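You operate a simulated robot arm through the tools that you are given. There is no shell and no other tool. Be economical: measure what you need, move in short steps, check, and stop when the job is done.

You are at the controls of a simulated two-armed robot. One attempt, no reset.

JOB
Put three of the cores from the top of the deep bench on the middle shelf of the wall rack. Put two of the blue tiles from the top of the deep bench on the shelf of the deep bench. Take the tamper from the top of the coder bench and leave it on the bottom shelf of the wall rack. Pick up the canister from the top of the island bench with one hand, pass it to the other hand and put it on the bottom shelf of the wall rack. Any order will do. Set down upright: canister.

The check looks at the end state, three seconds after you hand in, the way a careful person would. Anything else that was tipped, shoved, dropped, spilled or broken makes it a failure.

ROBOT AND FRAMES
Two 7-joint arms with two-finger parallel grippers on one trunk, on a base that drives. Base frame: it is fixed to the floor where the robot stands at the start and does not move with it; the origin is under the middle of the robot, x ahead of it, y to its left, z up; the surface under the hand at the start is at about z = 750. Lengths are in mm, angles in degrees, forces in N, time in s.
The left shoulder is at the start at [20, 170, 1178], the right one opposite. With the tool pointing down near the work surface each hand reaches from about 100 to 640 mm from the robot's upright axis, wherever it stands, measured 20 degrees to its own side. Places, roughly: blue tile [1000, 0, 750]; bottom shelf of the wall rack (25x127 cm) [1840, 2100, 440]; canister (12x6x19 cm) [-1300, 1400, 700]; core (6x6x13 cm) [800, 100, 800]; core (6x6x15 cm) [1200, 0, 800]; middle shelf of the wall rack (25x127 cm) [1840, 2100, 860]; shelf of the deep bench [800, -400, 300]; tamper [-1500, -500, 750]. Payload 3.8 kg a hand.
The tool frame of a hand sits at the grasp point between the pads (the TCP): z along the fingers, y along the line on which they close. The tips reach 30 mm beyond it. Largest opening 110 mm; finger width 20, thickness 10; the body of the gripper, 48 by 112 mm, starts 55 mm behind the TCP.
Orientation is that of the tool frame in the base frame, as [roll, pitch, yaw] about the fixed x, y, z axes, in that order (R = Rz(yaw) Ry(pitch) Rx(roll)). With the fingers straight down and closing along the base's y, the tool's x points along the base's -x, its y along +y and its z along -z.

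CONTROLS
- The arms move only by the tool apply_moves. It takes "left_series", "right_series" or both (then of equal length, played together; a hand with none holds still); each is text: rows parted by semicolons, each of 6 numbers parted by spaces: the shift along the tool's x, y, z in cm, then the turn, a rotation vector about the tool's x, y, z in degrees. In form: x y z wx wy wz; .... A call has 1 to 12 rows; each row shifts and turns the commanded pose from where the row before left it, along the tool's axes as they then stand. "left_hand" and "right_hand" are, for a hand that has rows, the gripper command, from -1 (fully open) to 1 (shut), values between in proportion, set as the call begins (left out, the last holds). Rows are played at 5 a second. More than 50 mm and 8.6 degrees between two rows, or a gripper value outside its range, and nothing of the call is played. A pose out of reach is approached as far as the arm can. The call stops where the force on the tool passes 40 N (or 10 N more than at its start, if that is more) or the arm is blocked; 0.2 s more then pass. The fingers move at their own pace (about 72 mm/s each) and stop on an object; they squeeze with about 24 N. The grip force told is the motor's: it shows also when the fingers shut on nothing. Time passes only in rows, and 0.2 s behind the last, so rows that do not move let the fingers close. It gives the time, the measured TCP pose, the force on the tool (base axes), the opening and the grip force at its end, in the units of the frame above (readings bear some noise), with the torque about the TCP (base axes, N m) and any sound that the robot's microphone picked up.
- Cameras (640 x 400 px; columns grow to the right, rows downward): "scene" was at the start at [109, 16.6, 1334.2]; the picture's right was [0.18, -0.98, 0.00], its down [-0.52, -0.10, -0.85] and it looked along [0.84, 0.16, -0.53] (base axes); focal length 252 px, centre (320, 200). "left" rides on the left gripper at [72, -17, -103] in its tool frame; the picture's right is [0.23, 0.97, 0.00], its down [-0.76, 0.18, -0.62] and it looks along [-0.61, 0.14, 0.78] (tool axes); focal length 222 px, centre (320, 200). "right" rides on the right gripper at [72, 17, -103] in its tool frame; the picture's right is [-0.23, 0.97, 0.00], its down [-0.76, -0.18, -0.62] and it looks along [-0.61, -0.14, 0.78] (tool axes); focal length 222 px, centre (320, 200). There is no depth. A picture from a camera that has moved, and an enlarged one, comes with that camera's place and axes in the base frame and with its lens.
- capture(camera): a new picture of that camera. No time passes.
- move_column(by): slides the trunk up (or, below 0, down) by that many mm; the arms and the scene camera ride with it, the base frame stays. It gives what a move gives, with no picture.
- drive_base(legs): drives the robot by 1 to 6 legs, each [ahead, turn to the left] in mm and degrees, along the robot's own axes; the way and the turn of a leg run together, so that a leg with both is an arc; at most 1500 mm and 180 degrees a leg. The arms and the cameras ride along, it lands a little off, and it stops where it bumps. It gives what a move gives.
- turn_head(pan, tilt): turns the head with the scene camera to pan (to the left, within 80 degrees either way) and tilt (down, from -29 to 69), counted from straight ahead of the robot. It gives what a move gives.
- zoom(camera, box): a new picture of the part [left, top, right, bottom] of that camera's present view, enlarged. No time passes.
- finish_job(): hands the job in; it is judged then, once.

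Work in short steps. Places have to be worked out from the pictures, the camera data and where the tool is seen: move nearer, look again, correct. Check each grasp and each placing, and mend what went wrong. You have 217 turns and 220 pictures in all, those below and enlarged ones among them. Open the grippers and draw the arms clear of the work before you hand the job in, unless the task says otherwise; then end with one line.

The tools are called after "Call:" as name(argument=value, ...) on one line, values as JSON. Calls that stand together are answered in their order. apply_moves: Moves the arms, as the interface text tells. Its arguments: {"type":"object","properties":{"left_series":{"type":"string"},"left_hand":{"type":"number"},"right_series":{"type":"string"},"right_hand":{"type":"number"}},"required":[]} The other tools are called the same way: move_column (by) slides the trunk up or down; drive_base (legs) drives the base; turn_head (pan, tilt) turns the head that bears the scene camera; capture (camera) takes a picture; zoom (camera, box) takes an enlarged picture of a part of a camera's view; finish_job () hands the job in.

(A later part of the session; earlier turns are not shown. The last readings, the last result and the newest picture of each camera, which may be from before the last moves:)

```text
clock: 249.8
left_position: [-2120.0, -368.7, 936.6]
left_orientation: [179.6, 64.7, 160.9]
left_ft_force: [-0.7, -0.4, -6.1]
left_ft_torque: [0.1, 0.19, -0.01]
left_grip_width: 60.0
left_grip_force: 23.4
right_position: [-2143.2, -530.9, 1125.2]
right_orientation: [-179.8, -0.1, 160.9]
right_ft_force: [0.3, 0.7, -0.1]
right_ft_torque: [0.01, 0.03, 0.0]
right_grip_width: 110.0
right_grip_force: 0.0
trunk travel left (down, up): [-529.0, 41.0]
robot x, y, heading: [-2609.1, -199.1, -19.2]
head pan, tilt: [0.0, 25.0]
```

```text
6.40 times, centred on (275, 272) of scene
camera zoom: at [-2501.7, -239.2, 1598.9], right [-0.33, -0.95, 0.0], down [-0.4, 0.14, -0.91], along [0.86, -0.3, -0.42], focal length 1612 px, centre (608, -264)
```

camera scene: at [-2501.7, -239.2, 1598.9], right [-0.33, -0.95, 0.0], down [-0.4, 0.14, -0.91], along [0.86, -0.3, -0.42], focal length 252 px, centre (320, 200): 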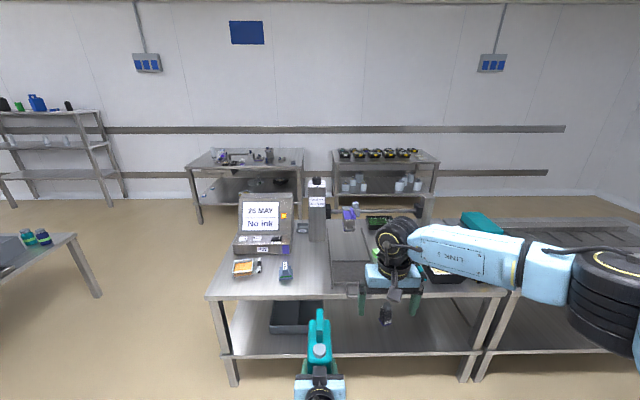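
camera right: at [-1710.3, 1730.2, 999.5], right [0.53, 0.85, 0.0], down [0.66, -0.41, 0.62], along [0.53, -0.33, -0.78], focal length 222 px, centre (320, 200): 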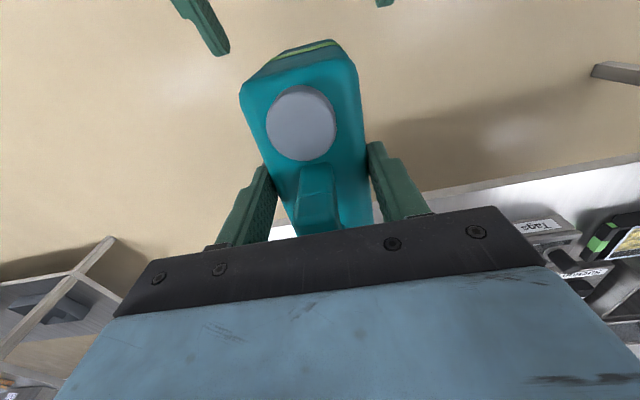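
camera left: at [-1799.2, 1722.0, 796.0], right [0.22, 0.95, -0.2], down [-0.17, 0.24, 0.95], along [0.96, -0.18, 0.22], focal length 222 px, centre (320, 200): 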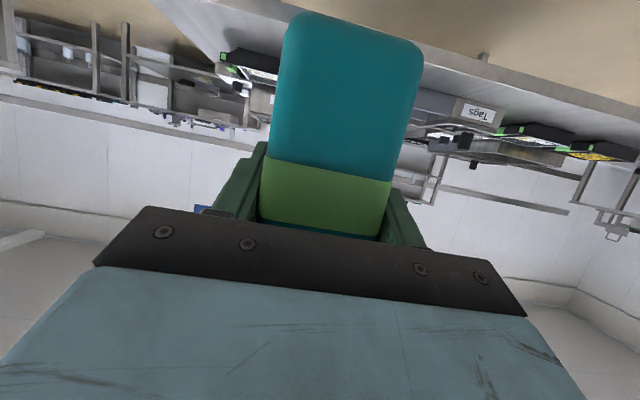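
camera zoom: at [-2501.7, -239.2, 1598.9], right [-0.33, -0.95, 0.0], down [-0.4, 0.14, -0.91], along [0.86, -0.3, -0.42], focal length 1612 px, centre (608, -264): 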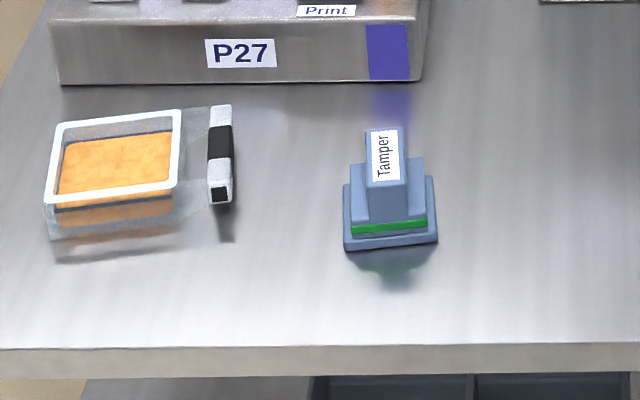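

The labelled "Tamper" is found near the bench's front-left. I shift the base 300 mm to the left so the tamper falls in the right hand's zone, meanwhile tilting the right hand 40° and moving the canister hand left.

Call:
apply_moves(left_series="0 4.3 0 0 0 0;0 4.3 0 0 0 0;0 4.3 0 0 0 0;0 4.3 0 0 0 0;0 0 0 0 0 0", right_series="0 0 0 0 -8 0;0 0 0 0 -8 0;0 0 0 0 -8 0;0 0 0 0 -8 0;0 0 0 0 -8 0")

Call:
drive_base(legs=[[0, 90], [300, 0], [0, -90]])

Call:
capture(camera="scene")

```text
clock: 251.0
left_position: [-2066.8, -207.9, 937.7]
left_orientation: [179.4, 64.9, 160.7]
left_ft_force: [0.3, 0.1, -5.1]
left_ft_torque: [0.1, 0.2, 0.0]
left_grip_width: 59.8
left_grip_force: 23.9
right_position: [-2145.2, -530.7, 1124.7]
right_orientation: [-179.8, 40.0, 160.9]
right_ft_force: [-0.8, 0.0, -0.5]
right_ft_torque: [0.03, 0.0, 0.03]
right_grip_width: 109.9
right_grip_force: 0.0
trunk travel left (down, up): [-529.0, 41.0]
robot x, y, heading: [-2608.2, -207.7, -19.1]
head pan, tilt: [0.0, 25.0]
```

```text
clock: 260.7
left_position: [-1965.2, 70.1, 937.8]
left_orientation: [179.6, 64.8, 160.4]
left_ft_force: [-0.5, 0.7, -5.9]
left_ft_torque: [0.07, 0.2, -0.01]
left_grip_width: 60.0
left_grip_force: 23.7
right_position: [-2045.8, -252.7, 1125.1]
right_orientation: [-179.7, 39.8, 160.7]
right_ft_force: [-0.8, -0.4, 0.0]
right_ft_torque: [0.0, 0.02, 0.0]
right_grip_width: 110.1
right_grip_force: 0.1
trunk travel left (down, up): [-529.0, 41.0]
robot x, y, heading: [-2506.1, 80.6, -19.6]
head pan, tilt: [0.0, 25.0]
```

```text
93 pictures are left
camera scene: at [-2401.0, 42.3, 1598.9], right [-0.33, -0.94, 0.0], down [-0.4, 0.14, -0.91], along [0.85, -0.3, -0.42], focal length 252 px, centre (320, 200)
```

scene: 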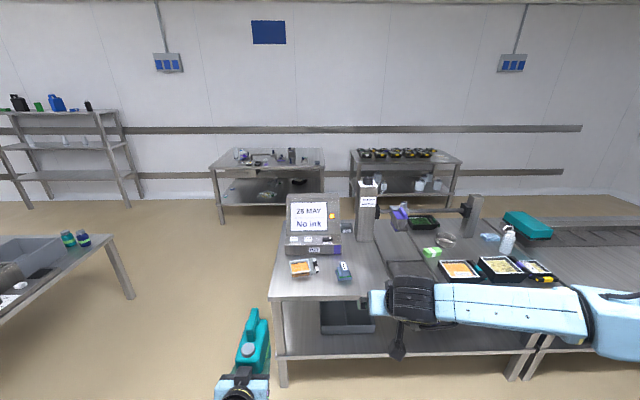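

Call:
zoom(camera="scene", box=[300, 245, 390, 305])

```text
6.67 times, centred on (345, 275) of scene
camera zoom: at [-2401.0, 42.3, 1598.9], right [-0.33, -0.94, 0.0], down [-0.4, 0.14, -0.91], along [0.85, -0.3, -0.42], focal length 1679 px, centre (153, -300)
```

zoom: 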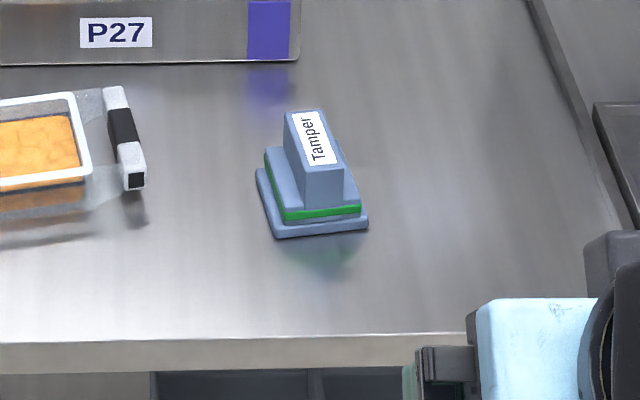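

Tamper located at ≈(−1510,−400), surface ≈722, rotated ≈7.5° ccw relative to me. Lower the trunk 150 mm, raise the canister hand, set the right hand's yaw and lateral position.

Call:
apply_moves(left_series="-3.63 0 -1.69 0 0 0;-3.63 0 -1.69 0 0 0;-3.63 0 -1.69 0 0 0;-3.63 0 -1.69 0 0 0", right_series="0 0 0 -4.8 0 -5.75;0 2 0 0 0 0;0 2 0 0 0 0;0 0 0 0 0 0")

Call:
move_column(by=-150)

Call:
drive_base(legs=[[440, 0]])

Call:
turn_head(pan=0, tilt=45)

Call:
capture(camera="scene")

Call:
capture(camera="right")

```text
clock: 261.7
left_position: [-1965.4, 69.2, 1098.4]
left_orientation: [179.6, 64.7, 160.4]
left_ft_force: [-0.5, -0.2, -5.4]
left_ft_torque: [0.08, 0.2, 0.02]
left_grip_width: 59.8
left_grip_force: 24.3
right_position: [-2037.3, -212.8, 1125.3]
right_orientation: [-179.8, 39.9, 168.0]
right_ft_force: [-0.9, 0.4, 0.3]
right_ft_torque: [-0.02, -0.02, 0.0]
right_grip_width: 109.8
right_grip_force: 0.0
trunk travel left (down, up): [-529.0, 41.0]
robot x, y, heading: [-2507.7, 82.0, -19.3]
head pan, tilt: [0.0, 25.0]
```

```text
clock: 263.4
left_position: [-1964.8, 70.1, 947.4]
left_orientation: [179.6, 64.8, 160.4]
left_ft_force: [0.1, -0.4, -5.8]
left_ft_torque: [0.05, 0.18, -0.03]
left_grip_width: 59.9
left_grip_force: 23.9
right_position: [-2037.4, -214.3, 974.8]
right_orientation: [-179.7, 39.9, 168.0]
right_ft_force: [-0.8, 0.0, 0.8]
right_ft_torque: [0.02, -0.02, -0.03]
right_grip_width: 110.0
right_grip_force: 0.2
trunk travel left (down, up): [-379.0, 191.0]
robot x, y, heading: [-2508.1, 77.4, -19.5]
head pan, tilt: [0.0, 25.0]
```

```text
clock: 266.1
left_position: [-1550.9, -79.2, 947.1]
left_orientation: [179.5, 64.9, 160.3]
left_ft_force: [-0.1, 0.0, -5.7]
left_ft_torque: [0.04, 0.17, -0.02]
left_grip_width: 59.8
left_grip_force: 24.3
right_position: [-1625.6, -361.5, 974.2]
right_orientation: [-179.7, 39.9, 168.0]
right_ft_force: [-0.7, -0.3, -0.6]
right_ft_torque: [-0.01, -0.01, 0.02]
right_grip_width: 110.0
right_grip_force: 0.1
trunk travel left (down, up): [-379.0, 191.0]
robot x, y, heading: [-2091.8, -65.1, -19.8]
head pan, tilt: [0.0, 25.0]
```

```text
clock: 266.9
left_position: [-1551.8, -78.8, 948.7]
left_orientation: [179.5, 64.7, 160.3]
left_ft_force: [-0.3, 0.0, -5.4]
left_ft_torque: [0.05, 0.16, -0.02]
left_grip_width: 59.8
left_grip_force: 24.4
right_position: [-1624.4, -361.1, 975.5]
right_orientation: [-179.8, 39.9, 168.0]
right_ft_force: [0.1, -0.2, 0.3]
right_ft_torque: [0.0, 0.01, -0.04]
right_grip_width: 109.9
right_grip_force: 0.0
trunk travel left (down, up): [-379.0, 191.0]
robot x, y, heading: [-2095.8, -67.8, -19.9]
head pan, tilt: [0.0, 45.0]
```

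```text
91 pictures are left
camera scene: at [-1998.2, -101.5, 1418.4], right [-0.34, -0.94, 0.0], down [-0.67, 0.24, -0.71], along [0.67, -0.24, -0.71], focal length 252 px, centre (320, 200)
```

scene: 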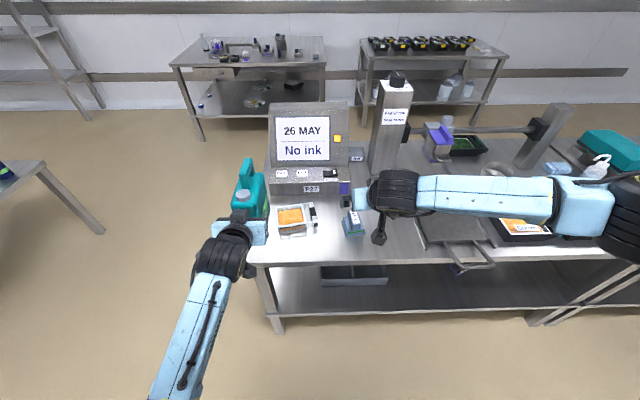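

```text
90 pictures are left
camera right: at [-1740.2, -317.4, 1008.2], right [0.38, 0.92, 0.14], down [0.14, -0.21, 0.97], along [0.91, -0.34, -0.21], focal length 222 px, centre (320, 200)
```

right: 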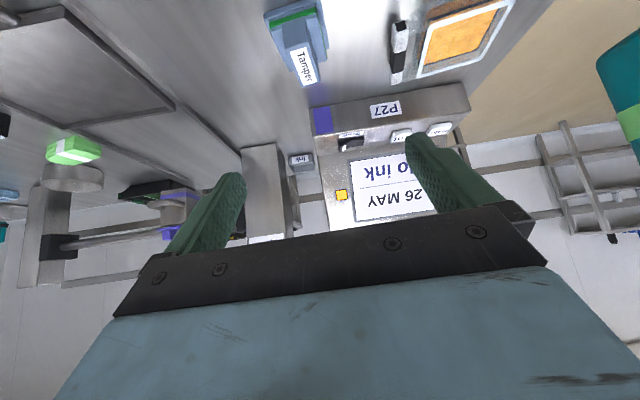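

The tamper is ~100 mm ahead of the right TCP. Drive 100 mm, then lower the right arm ~150 mm and look.

Call:
drive_base(legs=[[100, 0]])

Call:
apply_moves(right_series="2.5 0 2.98 0 0 0;2.5 0 2.98 0 0 0;2.5 0 2.98 0 0 0;2.5 0 2.98 0 0 0")

Call:
capture(camera="scene")

Call:
capture(camera="right")

```text
clock: 268.1
left_position: [-1458.5, -112.2, 947.4]
left_orientation: [179.6, 64.8, 160.2]
left_ft_force: [0.8, 0.5, -6.4]
left_ft_torque: [0.04, 0.18, 0.01]
left_grip_width: 59.8
left_grip_force: 24.6
right_position: [-1531.1, -394.5, 974.4]
right_orientation: [-179.7, 39.9, 167.9]
right_ft_force: [0.7, 0.1, -0.7]
right_ft_torque: [-0.01, 0.06, 0.01]
right_grip_width: 110.0
right_grip_force: 0.1
trunk travel left (down, up): [-379.0, 191.0]
robot x, y, heading: [-2003.4, -99.8, -19.7]
head pan, tilt: [0.0, 45.0]
```

```text
clock: 269.1
left_position: [-1459.1, -111.7, 948.3]
left_orientation: [179.5, 64.7, 160.4]
left_ft_force: [-0.5, 0.0, -5.0]
left_ft_torque: [0.09, 0.15, 0.0]
left_grip_width: 60.0
left_grip_force: 24.3
right_position: [-1532.8, -396.7, 818.2]
right_orientation: [-179.6, 39.9, 167.9]
right_ft_force: [-1.1, 0.7, -0.6]
right_ft_torque: [0.01, 0.01, 0.0]
right_grip_width: 110.2
right_grip_force: 0.0
trunk travel left (down, up): [-379.0, 191.0]
robot x, y, heading: [-2000.5, -104.0, -19.8]
head pan, tilt: [0.0, 45.0]
```

```text
89 pictures are left
camera scene: at [-1904.8, -134.8, 1418.3], right [-0.34, -0.94, 0.0], down [-0.67, 0.24, -0.71], along [0.67, -0.24, -0.71], focal length 252 px, centre (320, 200)
```

scene: 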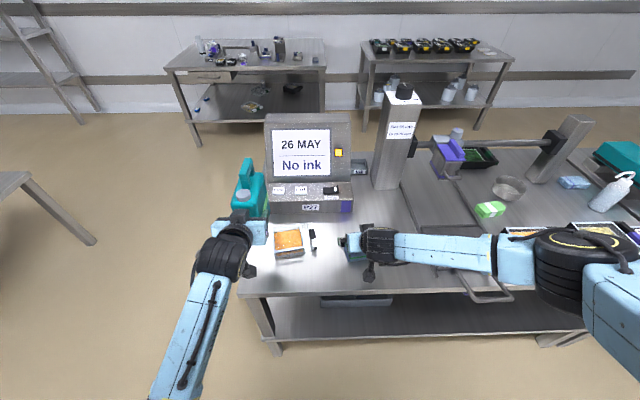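

```text
88 pictures are left
camera right: at [-1647.8, -352.3, 851.4], right [0.38, 0.92, 0.14], down [0.14, -0.21, 0.97], along [0.91, -0.34, -0.21], focal length 222 px, centre (320, 200)
```

right: 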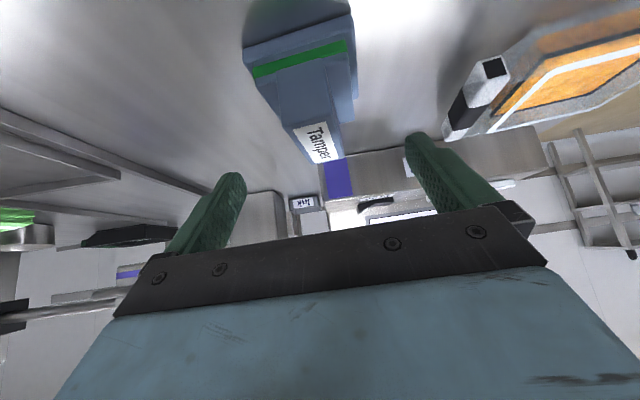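

Handle sits between the fingers. Lower 30 mm more and look.

Call:
apply_moves(right_series="0.96 0 1.15 0 0 0;0.96 0 1.15 0 0 0")

Call:
capture(camera="right")

Call:
zoom(camera="scene", box=[310, 210, 410, 290])

```text
clock: 269.7
left_position: [-1458.6, -111.4, 948.0]
left_orientation: [179.7, 64.7, 160.3]
left_ft_force: [-0.7, -0.7, -6.0]
left_ft_torque: [0.08, 0.17, 0.02]
left_grip_width: 60.0
left_grip_force: 23.9
right_position: [-1532.0, -396.2, 788.4]
right_orientation: [-179.6, 39.9, 167.9]
right_ft_force: [0.5, 1.3, 0.4]
right_ft_torque: [-0.04, -0.01, -0.01]
right_grip_width: 109.9
right_grip_force: 0.1
trunk travel left (down, up): [-379.0, 191.0]
robot x, y, heading: [-2000.5, -99.7, -19.6]
head pan, tilt: [0.0, 45.0]
```

```text
87 pictures are left
camera right: at [-1647.2, -352.6, 821.8], right [0.38, 0.92, 0.14], down [0.14, -0.21, 0.97], along [0.91, -0.35, -0.21], focal length 222 px, centre (320, 200)
```

right: 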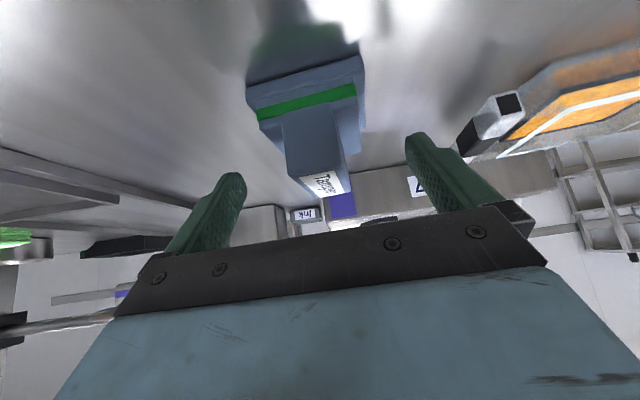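

```text
5.00 times, centred on (360, 250) of scene
camera zoom: at [-1904.7, -134.7, 1418.3], right [-0.34, -0.94, 0.0], down [-0.67, 0.24, -0.71], along [0.67, -0.24, -0.71], focal length 1260 px, centre (120, -50)
```

zoom: 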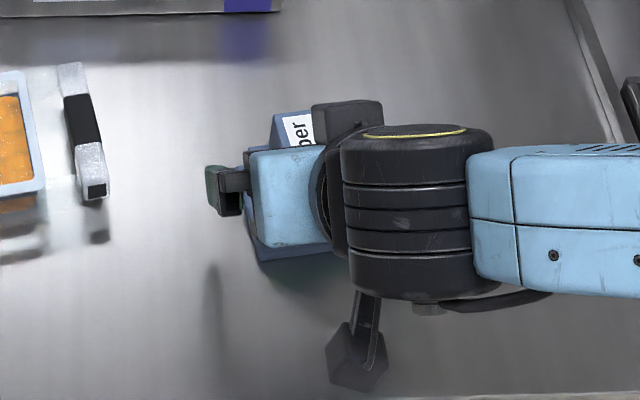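

Tips are at mid-handle height; lower 8 mm and close.

Call:
apply_moves(right_series="0.51 0 0.61 0 0 0;0 0 0 0 0 0")

Call:
apply_moves(right_series="0 0 0 0 0 0;0 0 0 0 0 0;0 0 0 0 0 0;0 0 0 0 0 0;0 0 0 0 0 0;0 0 0 0 0 0", right_hand=1)

Call:
capture(camera="right")

```text
clock: 270.3
left_position: [-1459.5, -112.2, 948.7]
left_orientation: [179.7, 64.7, 160.2]
left_ft_force: [-0.7, -0.4, -4.9]
left_ft_torque: [0.09, 0.22, 0.0]
left_grip_width: 59.8
left_grip_force: 23.9
right_position: [-1532.3, -395.1, 781.7]
right_orientation: [-179.8, 40.0, 167.9]
right_ft_force: [-0.2, 0.1, -0.2]
right_ft_torque: [-0.04, 0.03, -0.02]
right_grip_width: 110.2
right_grip_force: 0.1
trunk travel left (down, up): [-379.0, 191.0]
robot x, y, heading: [-2001.8, -101.1, -19.7]
head pan, tilt: [0.0, 45.0]
```

```text
clock: 271.7
left_position: [-1458.2, -111.7, 946.8]
left_orientation: [179.6, 64.7, 160.3]
left_ft_force: [0.2, 0.6, -5.1]
left_ft_torque: [0.08, 0.19, -0.01]
left_grip_width: 59.7
left_grip_force: 23.6
right_position: [-1531.9, -395.1, 781.5]
right_orientation: [-179.6, 39.9, 167.9]
right_ft_force: [0.1, 1.0, 0.4]
right_ft_torque: [0.11, -0.02, -0.02]
right_grip_width: 29.6
right_grip_force: 24.2
trunk travel left (down, up): [-379.0, 191.0]
robot x, y, heading: [-1998.6, -100.8, -19.5]
head pan, tilt: [0.0, 45.0]
```

```text
85 pictures are left
camera right: at [-1647.5, -351.8, 814.4], right [0.38, 0.92, 0.14], down [0.14, -0.21, 0.97], along [0.91, -0.34, -0.21], focal length 222 px, centre (320, 200)
```

right: 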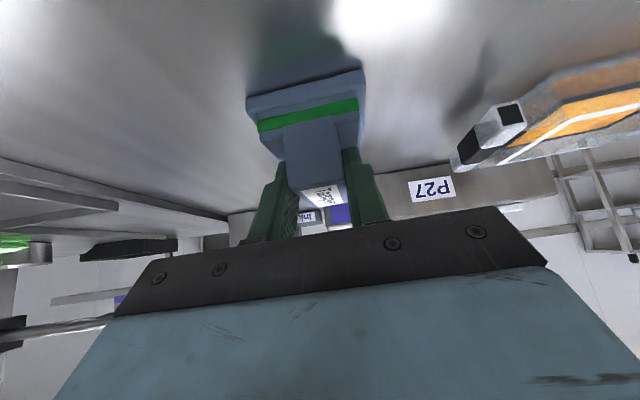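

Gripped the handle (29.6 mm). Lift with the trunk by 150 mm and check.

Call:
move_column(by=150)

Call:
capture(camera="right")

Call:
capture(camera="left")

```text
clock: 273.4
left_position: [-1458.2, -112.3, 1097.8]
left_orientation: [179.6, 64.6, 160.2]
left_ft_force: [-0.7, -0.6, -5.6]
left_ft_torque: [0.06, 0.19, 0.02]
left_grip_width: 59.8
left_grip_force: 24.1
right_position: [-1531.9, -397.6, 930.9]
right_orientation: [-179.7, 39.8, 167.9]
right_ft_force: [0.4, 0.9, -1.2]
right_ft_torque: [0.02, 0.02, -0.01]
right_grip_width: 30.2
right_grip_force: 24.4
trunk travel left (down, up): [-529.0, 41.0]
robot x, y, heading: [-2001.3, -102.9, -19.6]
head pan, tilt: [0.0, 45.0]
```

```text
84 pictures are left
camera right: at [-1647.4, -352.0, 964.1], right [0.38, 0.92, 0.14], down [0.14, -0.21, 0.97], along [0.91, -0.34, -0.21], focal length 222 px, centre (320, 200)
```

right: 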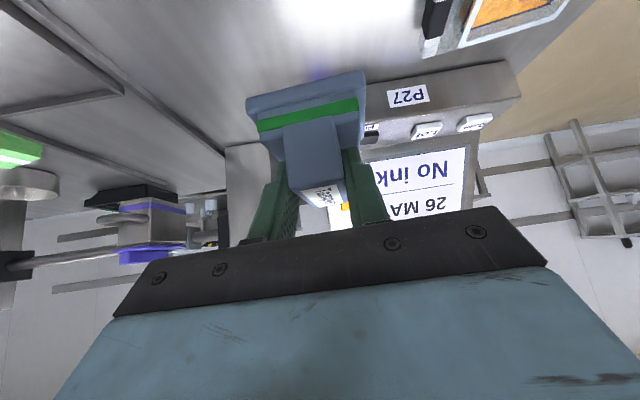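

```text
83 pictures are left
camera left: at [-1581.5, -87.3, 1076.0], right [0.23, 0.95, -0.2], down [-0.17, 0.24, 0.96], along [0.96, -0.19, 0.21], focal length 222 px, centre (320, 200)
```

left: 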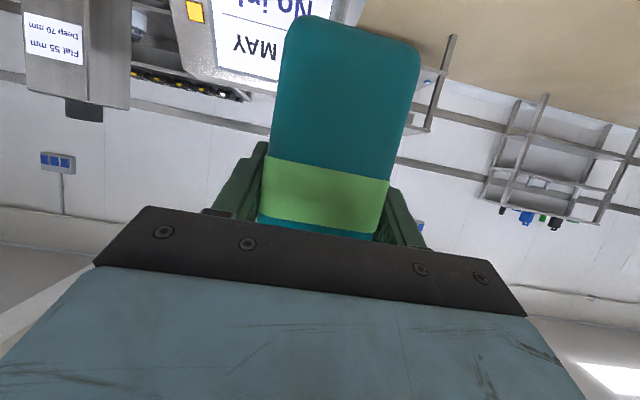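

Both objects are held. Back away and drive through the corridor between island and coder bench, in checked stages.

Call:
drive_base(legs=[[-550, 0], [0, 90.5], [876, 0], [0, -90.5]])

Call:
turn_head(pan=0, tilt=25)

Call:
capture(camera="scene")

```text
clock: 288.5
left_position: [-1687.5, 891.0, 1098.1]
left_orientation: [179.6, 64.7, 159.6]
left_ft_force: [-0.3, -0.3, -6.3]
left_ft_torque: [0.07, 0.18, 0.0]
left_grip_width: 60.0
left_grip_force: 24.0
right_position: [-1763.1, 607.7, 931.5]
right_orientation: [-179.7, 39.9, 167.3]
right_ft_force: [0.0, -0.3, -0.9]
right_ft_torque: [0.01, 0.04, 0.01]
right_grip_width: 29.5
right_grip_force: 24.4
trunk travel left (down, up): [-529.0, 41.0]
robot x, y, heading: [-2234.3, 909.0, -20.1]
head pan, tilt: [0.0, 45.0]
```

```text
clock: 289.3
left_position: [-1687.6, 891.5, 1098.0]
left_orientation: [179.6, 64.6, 159.7]
left_ft_force: [0.2, 0.5, -5.4]
left_ft_torque: [0.1, 0.19, 0.02]
left_grip_width: 59.9
left_grip_force: 23.9
right_position: [-1762.9, 606.9, 930.6]
right_orientation: [-179.7, 39.9, 167.5]
right_ft_force: [0.3, 0.3, -1.6]
right_ft_torque: [0.04, 0.01, -0.02]
right_grip_width: 29.7
right_grip_force: 24.2
trunk travel left (down, up): [-529.0, 41.0]
robot x, y, heading: [-2231.5, 903.2, -20.2]
head pan, tilt: [0.0, 25.0]
```

```text
82 pictures are left
camera scene: at [-2123.4, 868.8, 1598.8], right [-0.35, -0.94, 0.0], down [-0.4, 0.15, -0.91], along [0.85, -0.31, -0.42], focal length 252 px, centre (320, 200)
```

scene: 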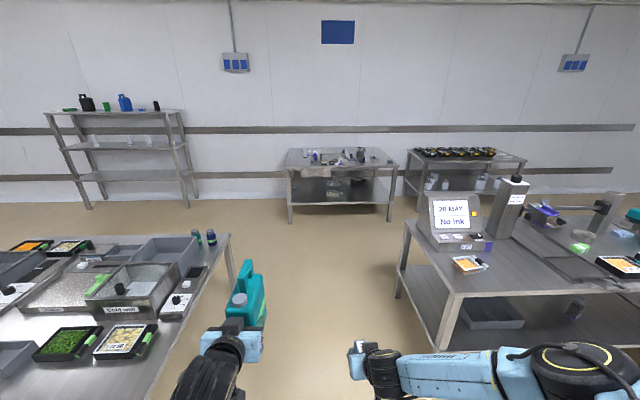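

Corridor is ±600 mm either side and straight ahead. Drive through.

Call:
drive_base(legs=[[1500, 0], [757, 0]])

Call:
drive_base(legs=[[0, 88]])

Call:
capture(camera="scene")

```text
clock: 300.5
left_position: [430.7, 106.4, 1097.9]
left_orientation: [179.7, 64.7, 160.0]
left_ft_force: [1.0, 0.3, -5.8]
left_ft_torque: [0.09, 0.21, 0.02]
left_grip_width: 60.2
left_grip_force: 23.9
right_position: [355.4, -175.9, 931.2]
right_orientation: [-179.8, 39.9, 167.5]
right_ft_force: [0.3, -0.4, -1.7]
right_ft_torque: [-0.02, 0.03, 0.02]
right_grip_width: 30.0
right_grip_force: 24.4
trunk travel left (down, up): [-529.0, 41.0]
robot x, y, heading: [-111.7, 122.1, -20.0]
head pan, tilt: [0.0, 25.0]
```

```text
clock: 304.6
left_position: [-78.2, 662.9, 1097.5]
left_orientation: [179.7, 64.6, -112.2]
left_ft_force: [-0.1, -0.3, -5.3]
left_ft_torque: [-0.19, 0.12, 0.01]
left_grip_width: 59.7
left_grip_force: 23.8
right_position: [202.9, 578.4, 931.0]
right_orientation: [-179.7, 39.9, -104.6]
right_ft_force: [0.2, -0.1, -1.4]
right_ft_torque: [-0.06, -0.02, 0.03]
right_grip_width: 29.8
right_grip_force: 24.1
trunk travel left (down, up): [-529.0, 41.0]
robot x, y, heading: [-113.4, 119.6, 67.9]
head pan, tilt: [0.0, 25.0]
```

```text
81 pictures are left
camera scene: at [-69.7, 227.7, 1598.9], right [0.93, -0.38, 0.0], down [-0.16, -0.39, -0.91], along [0.34, 0.84, -0.42], focal length 252 px, centre (320, 200)
```

scene: 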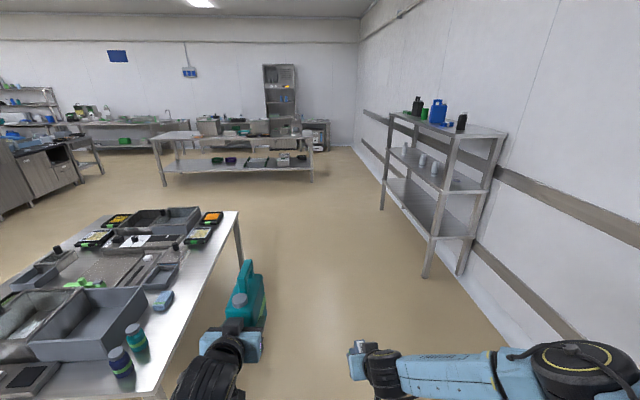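

Path is clear. Drive on to the rack's front and face it.

Call:
drive_base(legs=[[1200, 0], [1204, 0], [0, -84.6]])

Call:
capture(camera="scene")

```text
clock: 320.0
left_position: [1336.3, 2365.6, 1097.1]
left_orientation: [179.7, 64.5, 163.8]
left_ft_force: [-0.7, 0.1, -5.3]
left_ft_torque: [0.1, 0.2, 0.02]
left_grip_width: 60.1
left_grip_force: 23.5
right_position: [1279.1, 2077.5, 930.8]
right_orientation: [-179.7, 39.9, 171.5]
right_ft_force: [0.0, 0.8, -1.4]
right_ft_torque: [-0.03, 0.01, 0.02]
right_grip_width: 29.7
right_grip_force: 24.2
trunk travel left (down, up): [-529.0, 41.0]
robot x, y, heading: [797.4, 2340.3, -16.2]
head pan, tilt: [0.0, 25.0]
```

```text
80 pictures are left
camera scene: at [902.5, 2311.3, 1598.9], right [-0.28, -0.96, 0.0], down [-0.41, 0.12, -0.91], along [0.87, -0.25, -0.42], focal length 252 px, centre (320, 200)
```

scene: 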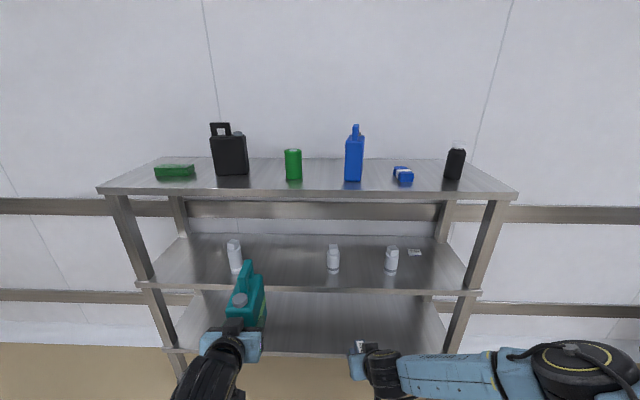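

Lower the trunk 340 mm, and lower the left arm 150 mm so that both objects fit in the bottom gap; then examine the bottom shelf.

Call:
move_column(by=-340)

Call:
apply_moves(left_series="3.4 0 1.58 0 0 0;3.4 0 1.58 0 0 0;3.4 0 1.58 0 0 0;3.4 0 1.58 0 0 0")

Call:
capture(camera="scene")

Call:
capture(camera="right")

Call:
capture(camera="left")

```text
clock: 323.3
left_position: [1335.0, 2365.2, 757.0]
left_orientation: [179.5, 64.6, 163.8]
left_ft_force: [0.0, -0.6, -5.9]
left_ft_torque: [0.09, 0.2, 0.04]
left_grip_width: 59.9
left_grip_force: 24.4
right_position: [1280.6, 2077.8, 592.8]
right_orientation: [-179.7, 39.9, 171.6]
right_ft_force: [0.0, -0.1, -1.6]
right_ft_torque: [-0.01, 0.02, 0.02]
right_grip_width: 29.4
right_grip_force: 23.9
trunk travel left (down, up): [-189.0, 381.0]
robot x, y, heading: [794.0, 2342.1, -16.2]
head pan, tilt: [0.0, 25.0]
```

```text
clock: 324.3
left_position: [1332.8, 2365.9, 606.2]
left_orientation: [179.4, 64.6, 163.8]
left_ft_force: [1.0, -1.2, -6.5]
left_ft_torque: [0.05, 0.24, 0.01]
left_grip_width: 59.8
left_grip_force: 24.1
right_position: [1280.2, 2077.4, 591.9]
right_orientation: [-179.6, 39.9, 171.4]
right_ft_force: [-0.5, -0.4, -0.4]
right_ft_torque: [0.02, 0.03, -0.01]
right_grip_width: 29.9
right_grip_force: 23.9
trunk travel left (down, up): [-189.0, 381.0]
robot x, y, heading: [796.9, 2340.8, -16.0]
head pan, tilt: [0.0, 25.0]
```

```text
79 pictures are left
camera scene: at [902.5, 2311.4, 1258.9], right [-0.28, -0.96, 0.0], down [-0.41, 0.12, -0.91], along [0.87, -0.25, -0.42], focal length 252 px, centre (320, 200)
```

scene: 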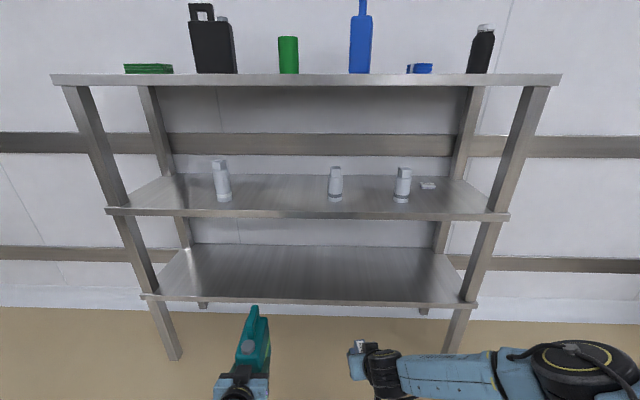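

```text
78 pictures are left
camera right: at [1162.9, 2114.1, 624.3], right [0.32, 0.94, 0.14], down [0.16, -0.2, 0.97], along [0.93, -0.29, -0.21], focal length 222 px, centre (320, 200)
```

right: 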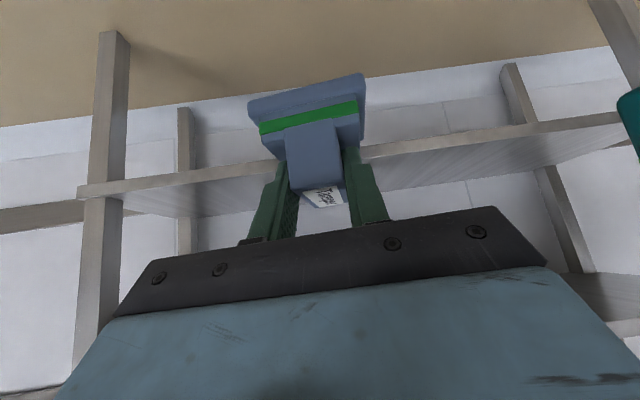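

```text
77 pictures are left
camera left: at [1209.9, 2383.7, 585.0], right [0.17, 0.96, -0.2], down [-0.18, 0.23, 0.96], along [0.97, -0.13, 0.21], focal length 222 px, centre (320, 200)
```

left: 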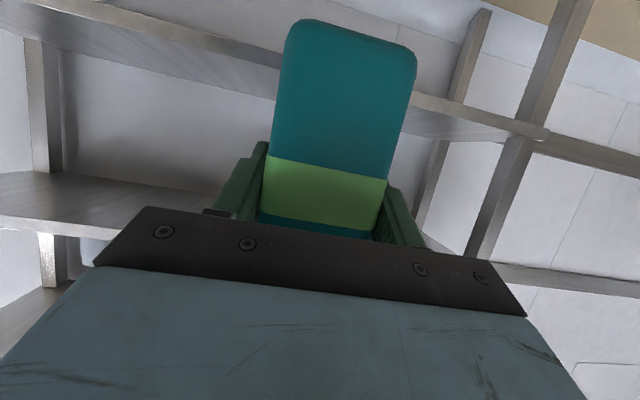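

Bottom shelf ≈440–455; front ≈870 mm ahead. Both objects fit in the gap. Drive 330 mm and check.

Call:
drive_base(legs=[[330, 0]])

Call:
turn_head(pan=0, tilt=40)

Call:
capture(camera="scene")

Call:
capture(camera="right")

Call:
capture(camera="left")

```text
clock: 326.5
left_position: [1651.4, 2274.4, 606.0]
left_orientation: [179.6, 64.5, 163.9]
left_ft_force: [0.1, 0.1, -6.2]
left_ft_torque: [0.08, 0.21, 0.0]
left_grip_width: 60.1
left_grip_force: 24.0
right_position: [1599.1, 1985.5, 591.1]
right_orientation: [-179.7, 40.0, 171.6]
right_ft_force: [-0.3, -0.6, -1.8]
right_ft_torque: [0.0, 0.04, 0.03]
right_grip_width: 29.5
right_grip_force: 23.6
trunk travel left (down, up): [-189.0, 381.0]
robot x, y, heading: [1110.3, 2249.5, -16.3]
head pan, tilt: [0.0, 25.0]
```

```text
clock: 327.2
left_position: [1652.9, 2275.6, 605.8]
left_orientation: [179.6, 64.5, 163.7]
left_ft_force: [-0.4, 1.2, -5.4]
left_ft_torque: [0.04, 0.21, 0.01]
left_grip_width: 60.1
left_grip_force: 24.0
right_position: [1598.2, 1985.7, 590.8]
right_orientation: [-179.7, 40.0, 171.5]
right_ft_force: [-0.5, 0.0, -2.1]
right_ft_torque: [0.03, 0.03, 0.03]
right_grip_width: 29.8
right_grip_force: 23.9
trunk travel left (down, up): [-189.0, 381.0]
robot x, y, heading: [1110.7, 2251.8, -15.9]
head pan, tilt: [0.0, 40.0]
```

```text
76 pictures are left
camera scene: at [1213.7, 2221.6, 1235.6], right [-0.28, -0.96, 0.0], down [-0.62, 0.18, -0.77], along [0.74, -0.21, -0.64], focal length 252 px, centre (320, 200)
```

scene: 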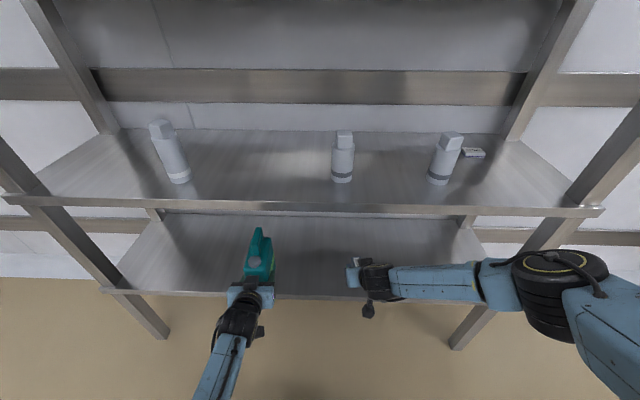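

```text
75 pictures are left
camera right: at [1480.7, 2022.0, 624.3], right [0.32, 0.94, 0.14], down [0.16, -0.2, 0.97], along [0.93, -0.29, -0.21], focal length 222 px, centre (320, 200)
```

right: 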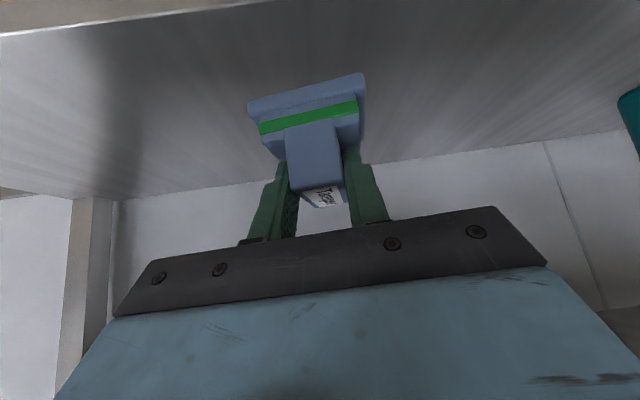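

```text
74 pictures are left
camera left: at [1527.6, 2291.9, 584.9], right [0.17, 0.96, -0.2], down [-0.18, 0.23, 0.96], along [0.97, -0.13, 0.21], focal length 222 px, centre (320, 200)
```

left: 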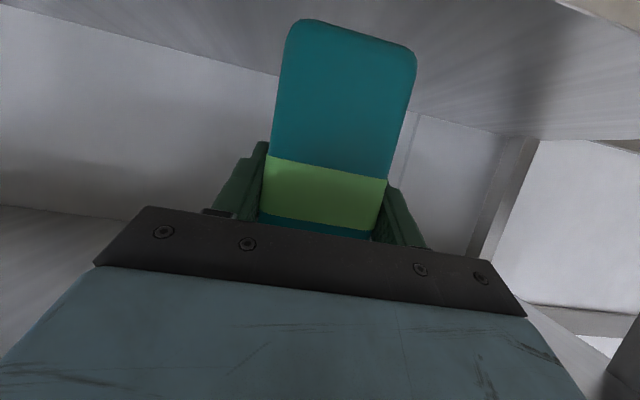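

Bottom shelf front ≈548 mm ahead. Drive 95 mm more (keeping the right elbow clear of the middle shelf) and check.

Call:
drive_base(legs=[[95, 0]])

Call:
capture(camera="scene")

Call:
capture(camera="left")

Call:
capture(camera="right")

```text
clock: 328.4
left_position: [1742.2, 2248.7, 607.1]
left_orientation: [179.6, 64.6, 163.8]
left_ft_force: [0.3, 0.1, -5.7]
left_ft_torque: [0.06, 0.19, 0.0]
left_grip_width: 59.9
left_grip_force: 24.1
right_position: [1688.8, 1959.1, 590.9]
right_orientation: [-179.7, 39.9, 171.4]
right_ft_force: [0.0, 0.2, -1.8]
right_ft_torque: [0.0, 0.0, -0.04]
right_grip_width: 29.7
right_grip_force: 24.4
trunk travel left (down, up): [-189.0, 381.0]
robot x, y, heading: [1200.8, 2222.9, -16.2]
head pan, tilt: [0.0, 40.0]
```

```text
73 pictures are left
camera scene: at [1304.6, 2195.2, 1235.5], right [-0.28, -0.96, 0.0], down [-0.62, 0.18, -0.77], along [0.74, -0.21, -0.64], focal length 252 px, centre (320, 200)
```

scene: 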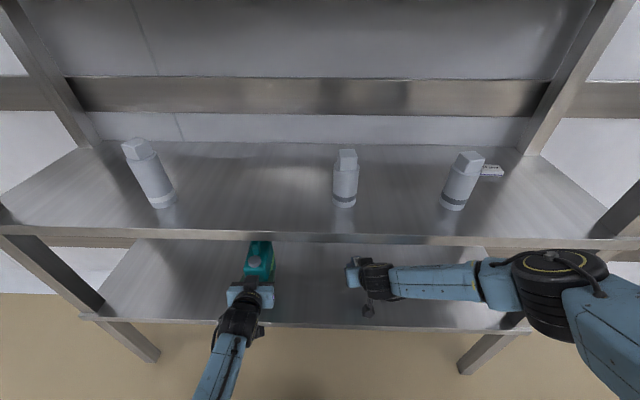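

```text
72 pictures are left
camera left: at [1618.2, 2265.5, 584.8], right [0.17, 0.96, -0.2], down [-0.18, 0.23, 0.96], along [0.97, -0.13, 0.21], focal length 222 px, centre (320, 200)
```

left: 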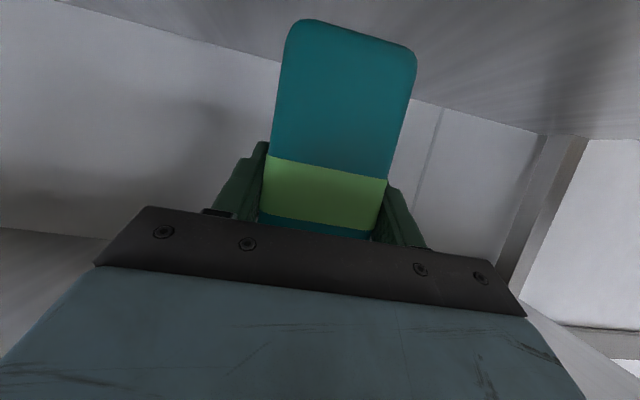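

```text
71 pictures are left
camera right: at [1571.2, 1995.8, 624.0], right [0.32, 0.94, 0.14], down [0.16, -0.2, 0.97], along [0.93, -0.29, -0.21], focal length 222 px, centre (320, 200)
```

right: 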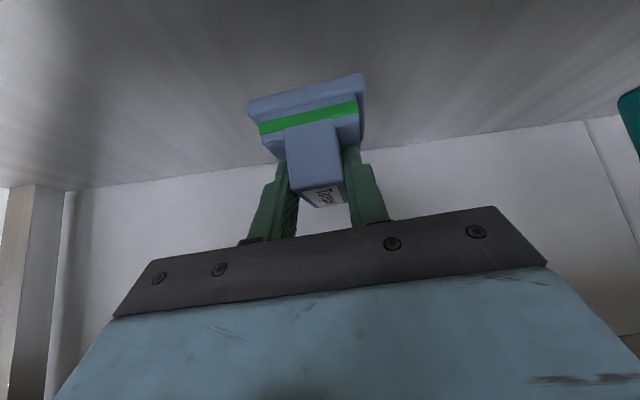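

Lower the trunk 60 mm and look for reflections/shadows.

Call:
move_column(by=-60)

Call:
capture(camera="left")

Call:
capture(camera="right")

```text
clock: 329.4
left_position: [1742.5, 2249.4, 545.2]
left_orientation: [179.7, 64.5, 163.7]
left_ft_force: [0.2, -0.3, -6.3]
left_ft_torque: [0.1, 0.2, -0.02]
left_grip_width: 60.0
left_grip_force: 24.1
right_position: [1688.3, 1958.2, 530.5]
right_orientation: [-179.6, 39.9, 171.5]
right_ft_force: [-0.5, 0.0, -1.0]
right_ft_torque: [-0.02, 0.0, 0.0]
right_grip_width: 29.6
right_grip_force: 23.9
trunk travel left (down, up): [-129.0, 441.0]
robot x, y, heading: [1200.0, 2226.0, -16.0]
head pan, tilt: [0.0, 40.0]
```

```text
70 pictures are left
camera left: at [1617.9, 2265.6, 525.1], right [0.17, 0.96, -0.2], down [-0.18, 0.23, 0.96], along [0.97, -0.13, 0.21], focal length 222 px, centre (320, 200)
```

left: 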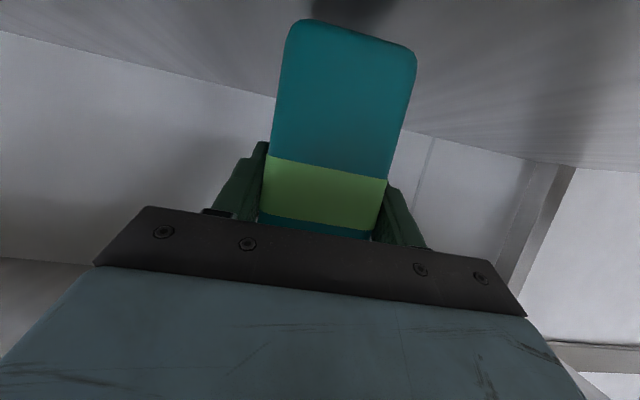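

```text
69 pictures are left
camera right: at [1570.9, 1995.8, 564.4], right [0.32, 0.94, 0.14], down [0.16, -0.2, 0.97], along [0.93, -0.29, -0.21], focal length 222 px, centre (320, 200)
```

right: 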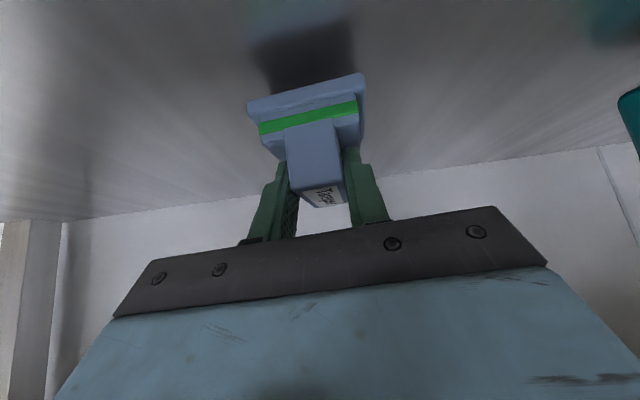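

Reflections are near. Lower 12 mm more.

Call:
move_column(by=-12)

Call:
capture(camera="left")

Call:
capture(camera="right")

```text
clock: 330.0
left_position: [1741.4, 2248.5, 533.2]
left_orientation: [179.6, 64.5, 163.8]
left_ft_force: [0.5, 0.2, -6.0]
left_ft_torque: [0.07, 0.21, -0.02]
left_grip_width: 60.0
left_grip_force: 24.1
right_position: [1688.5, 1958.1, 519.1]
right_orientation: [-179.7, 39.9, 171.5]
right_ft_force: [-0.1, 0.8, -1.8]
right_ft_torque: [0.01, 0.03, 0.01]
right_grip_width: 29.7
right_grip_force: 24.3
trunk travel left (down, up): [-117.0, 453.0]
robot x, y, heading: [1199.2, 2221.3, -16.1]
head pan, tilt: [0.0, 40.0]
```

```text
68 pictures are left
camera left: at [1617.7, 2265.7, 512.9], right [0.17, 0.96, -0.2], down [-0.18, 0.23, 0.96], along [0.97, -0.13, 0.21], focal length 222 px, centre (320, 200)
```

left: 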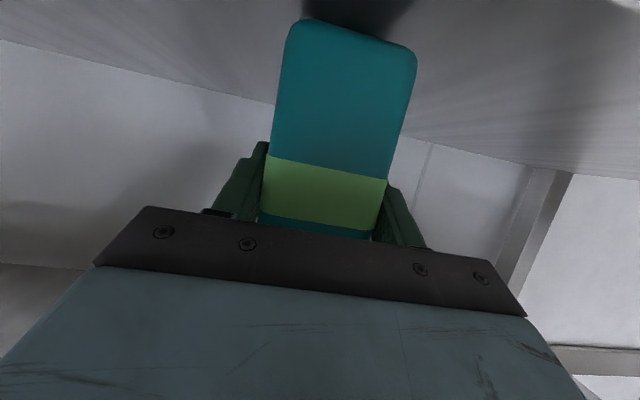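

```text
67 pictures are left
camera right: at [1570.8, 1995.9, 552.3], right [0.32, 0.94, 0.14], down [0.16, -0.2, 0.97], along [0.93, -0.29, -0.21], focal length 222 px, centre (320, 200)
```

right: 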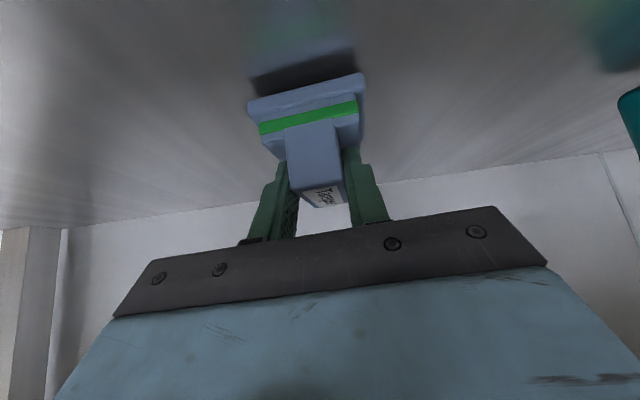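

Tamper ~12 mm above the shelf, canister a bit more. Lower 8 mm.

Call:
move_column(by=-8)

Call:
capture(camera="left")

Call:
capture(camera="right")

```text
clock: 330.5
left_position: [1741.2, 2248.6, 526.4]
left_orientation: [179.7, 64.5, 163.8]
left_ft_force: [-0.9, -0.6, -5.2]
left_ft_torque: [0.04, 0.21, -0.03]
left_grip_width: 60.0
left_grip_force: 23.6
right_position: [1689.1, 1959.1, 511.3]
right_orientation: [-179.7, 39.9, 171.5]
right_ft_force: [0.8, 0.2, -0.3]
right_ft_torque: [0.06, -0.11, -0.04]
right_grip_width: 29.6
right_grip_force: 23.7
trunk travel left (down, up): [-109.0, 461.0]
robot x, y, heading: [1201.2, 2224.9, -16.4]
head pan, tilt: [0.0, 40.0]
```

```text
66 pictures are left
camera left: at [1617.8, 2265.7, 504.9], right [0.17, 0.96, -0.2], down [-0.18, 0.23, 0.96], along [0.97, -0.13, 0.21], focal length 222 px, centre (320, 200)
```

left: 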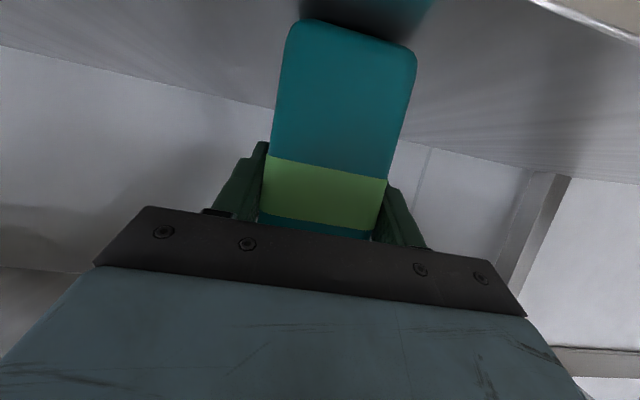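

```text
65 pictures are left
camera right: at [1571.3, 1995.9, 544.6], right [0.32, 0.94, 0.14], down [0.16, -0.2, 0.97], along [0.93, -0.29, -0.21], focal length 222 px, centre (320, 200)
```

right: 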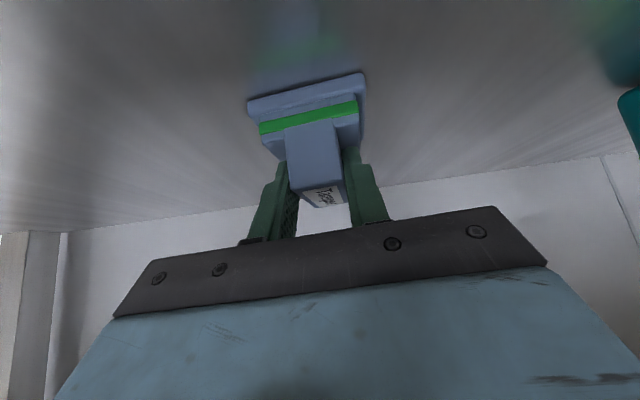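

The tamper touches down (load gone from the right sensor). Open the right hand, hold still, then check.

Call:
apply_moves(right_series="0.1 0 0.1 0 0 0;0 0 0 0 0 0;0 0 0 0 0 0;0 0 0 0 0 0", right_hand=-0.3)

Call:
capture(camera="right")

```text
clock: 331.5
left_position: [1741.7, 2248.4, 526.8]
left_orientation: [179.7, 64.5, 163.8]
left_ft_force: [0.1, -0.6, -6.6]
left_ft_torque: [0.07, 0.2, 0.05]
left_grip_width: 60.0
left_grip_force: 24.0
right_position: [1688.6, 1959.7, 509.5]
right_orientation: [-179.7, 39.9, 171.5]
right_ft_force: [0.6, -0.8, 0.1]
right_ft_torque: [0.01, 0.02, -0.01]
right_grip_width: 71.5
right_grip_force: 0.0
trunk travel left (down, up): [-109.0, 461.0]
robot x, y, heading: [1203.2, 2226.0, -16.3]
head pan, tilt: [0.0, 40.0]
```

```text
64 pictures are left
camera right: at [1571.0, 1996.2, 542.9], right [0.32, 0.94, 0.14], down [0.16, -0.2, 0.97], along [0.93, -0.29, -0.21], focal length 222 px, centre (320, 200)
```

right: 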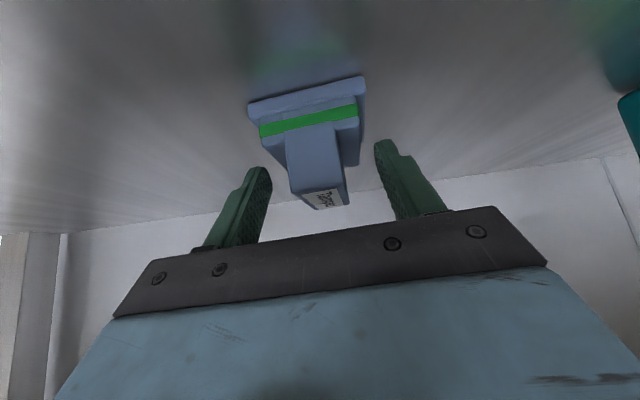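

Tamper stands on the shelf. Raise the right hand 70 mm and lower the left arm 8 mm.

Call:
apply_moves(left_series="0 0 0 0 0 0;0.36 0 0.17 0 0 0;0.36 0 0.17 0 0 0;0 0 0 0 0 0", right_series="-1.6 0 -1.9 0 0 0;-1.6 0 -1.9 0 0 0;-1.3 0 -1.5 0 0 0;0 0 0 0 0 0")

Call:
capture(camera="left")

Call:
capture(camera="right")

```text
clock: 332.5
left_position: [1742.6, 2248.2, 522.7]
left_orientation: [179.8, 65.1, 164.0]
left_ft_force: [-3.5, 2.5, 16.9]
left_ft_torque: [-0.7, -0.27, -0.29]
left_grip_width: 59.9
left_grip_force: 23.6
right_position: [1687.7, 1960.5, 578.8]
right_orientation: [-179.7, 40.0, 171.5]
right_ft_force: [-0.6, -0.9, 0.0]
right_ft_torque: [-0.01, -0.02, 0.0]
right_grip_width: 71.5
right_grip_force: 0.0
trunk travel left (down, up): [-109.0, 461.0]
robot x, y, heading: [1200.7, 2225.9, -16.2]
head pan, tilt: [0.0, 40.0]
```

```text
63 pictures are left
camera left: at [1619.2, 2265.0, 500.3], right [0.17, 0.96, -0.2], down [-0.19, 0.24, 0.95], along [0.97, -0.13, 0.22], focal length 222 px, centre (320, 200)
```

left: 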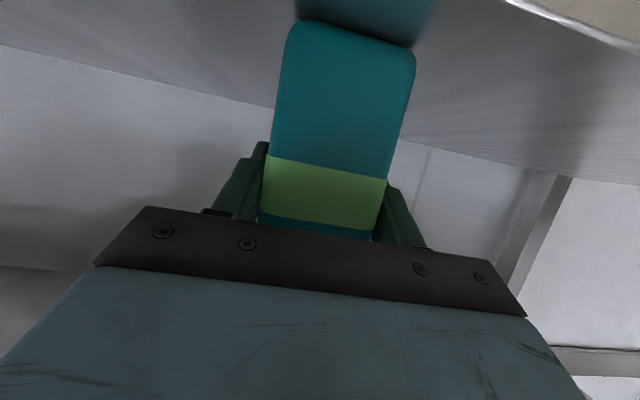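

```text
62 pictures are left
camera right: at [1570.6, 1996.8, 612.9], right [0.32, 0.94, 0.14], down [0.15, -0.2, 0.97], along [0.93, -0.29, -0.21], focal length 222 px, centre (320, 200)
```

right: 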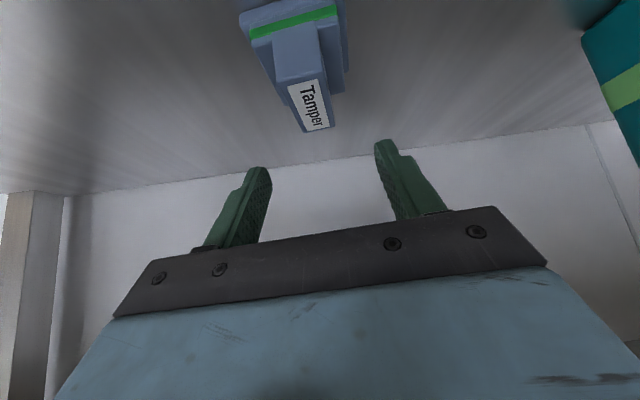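

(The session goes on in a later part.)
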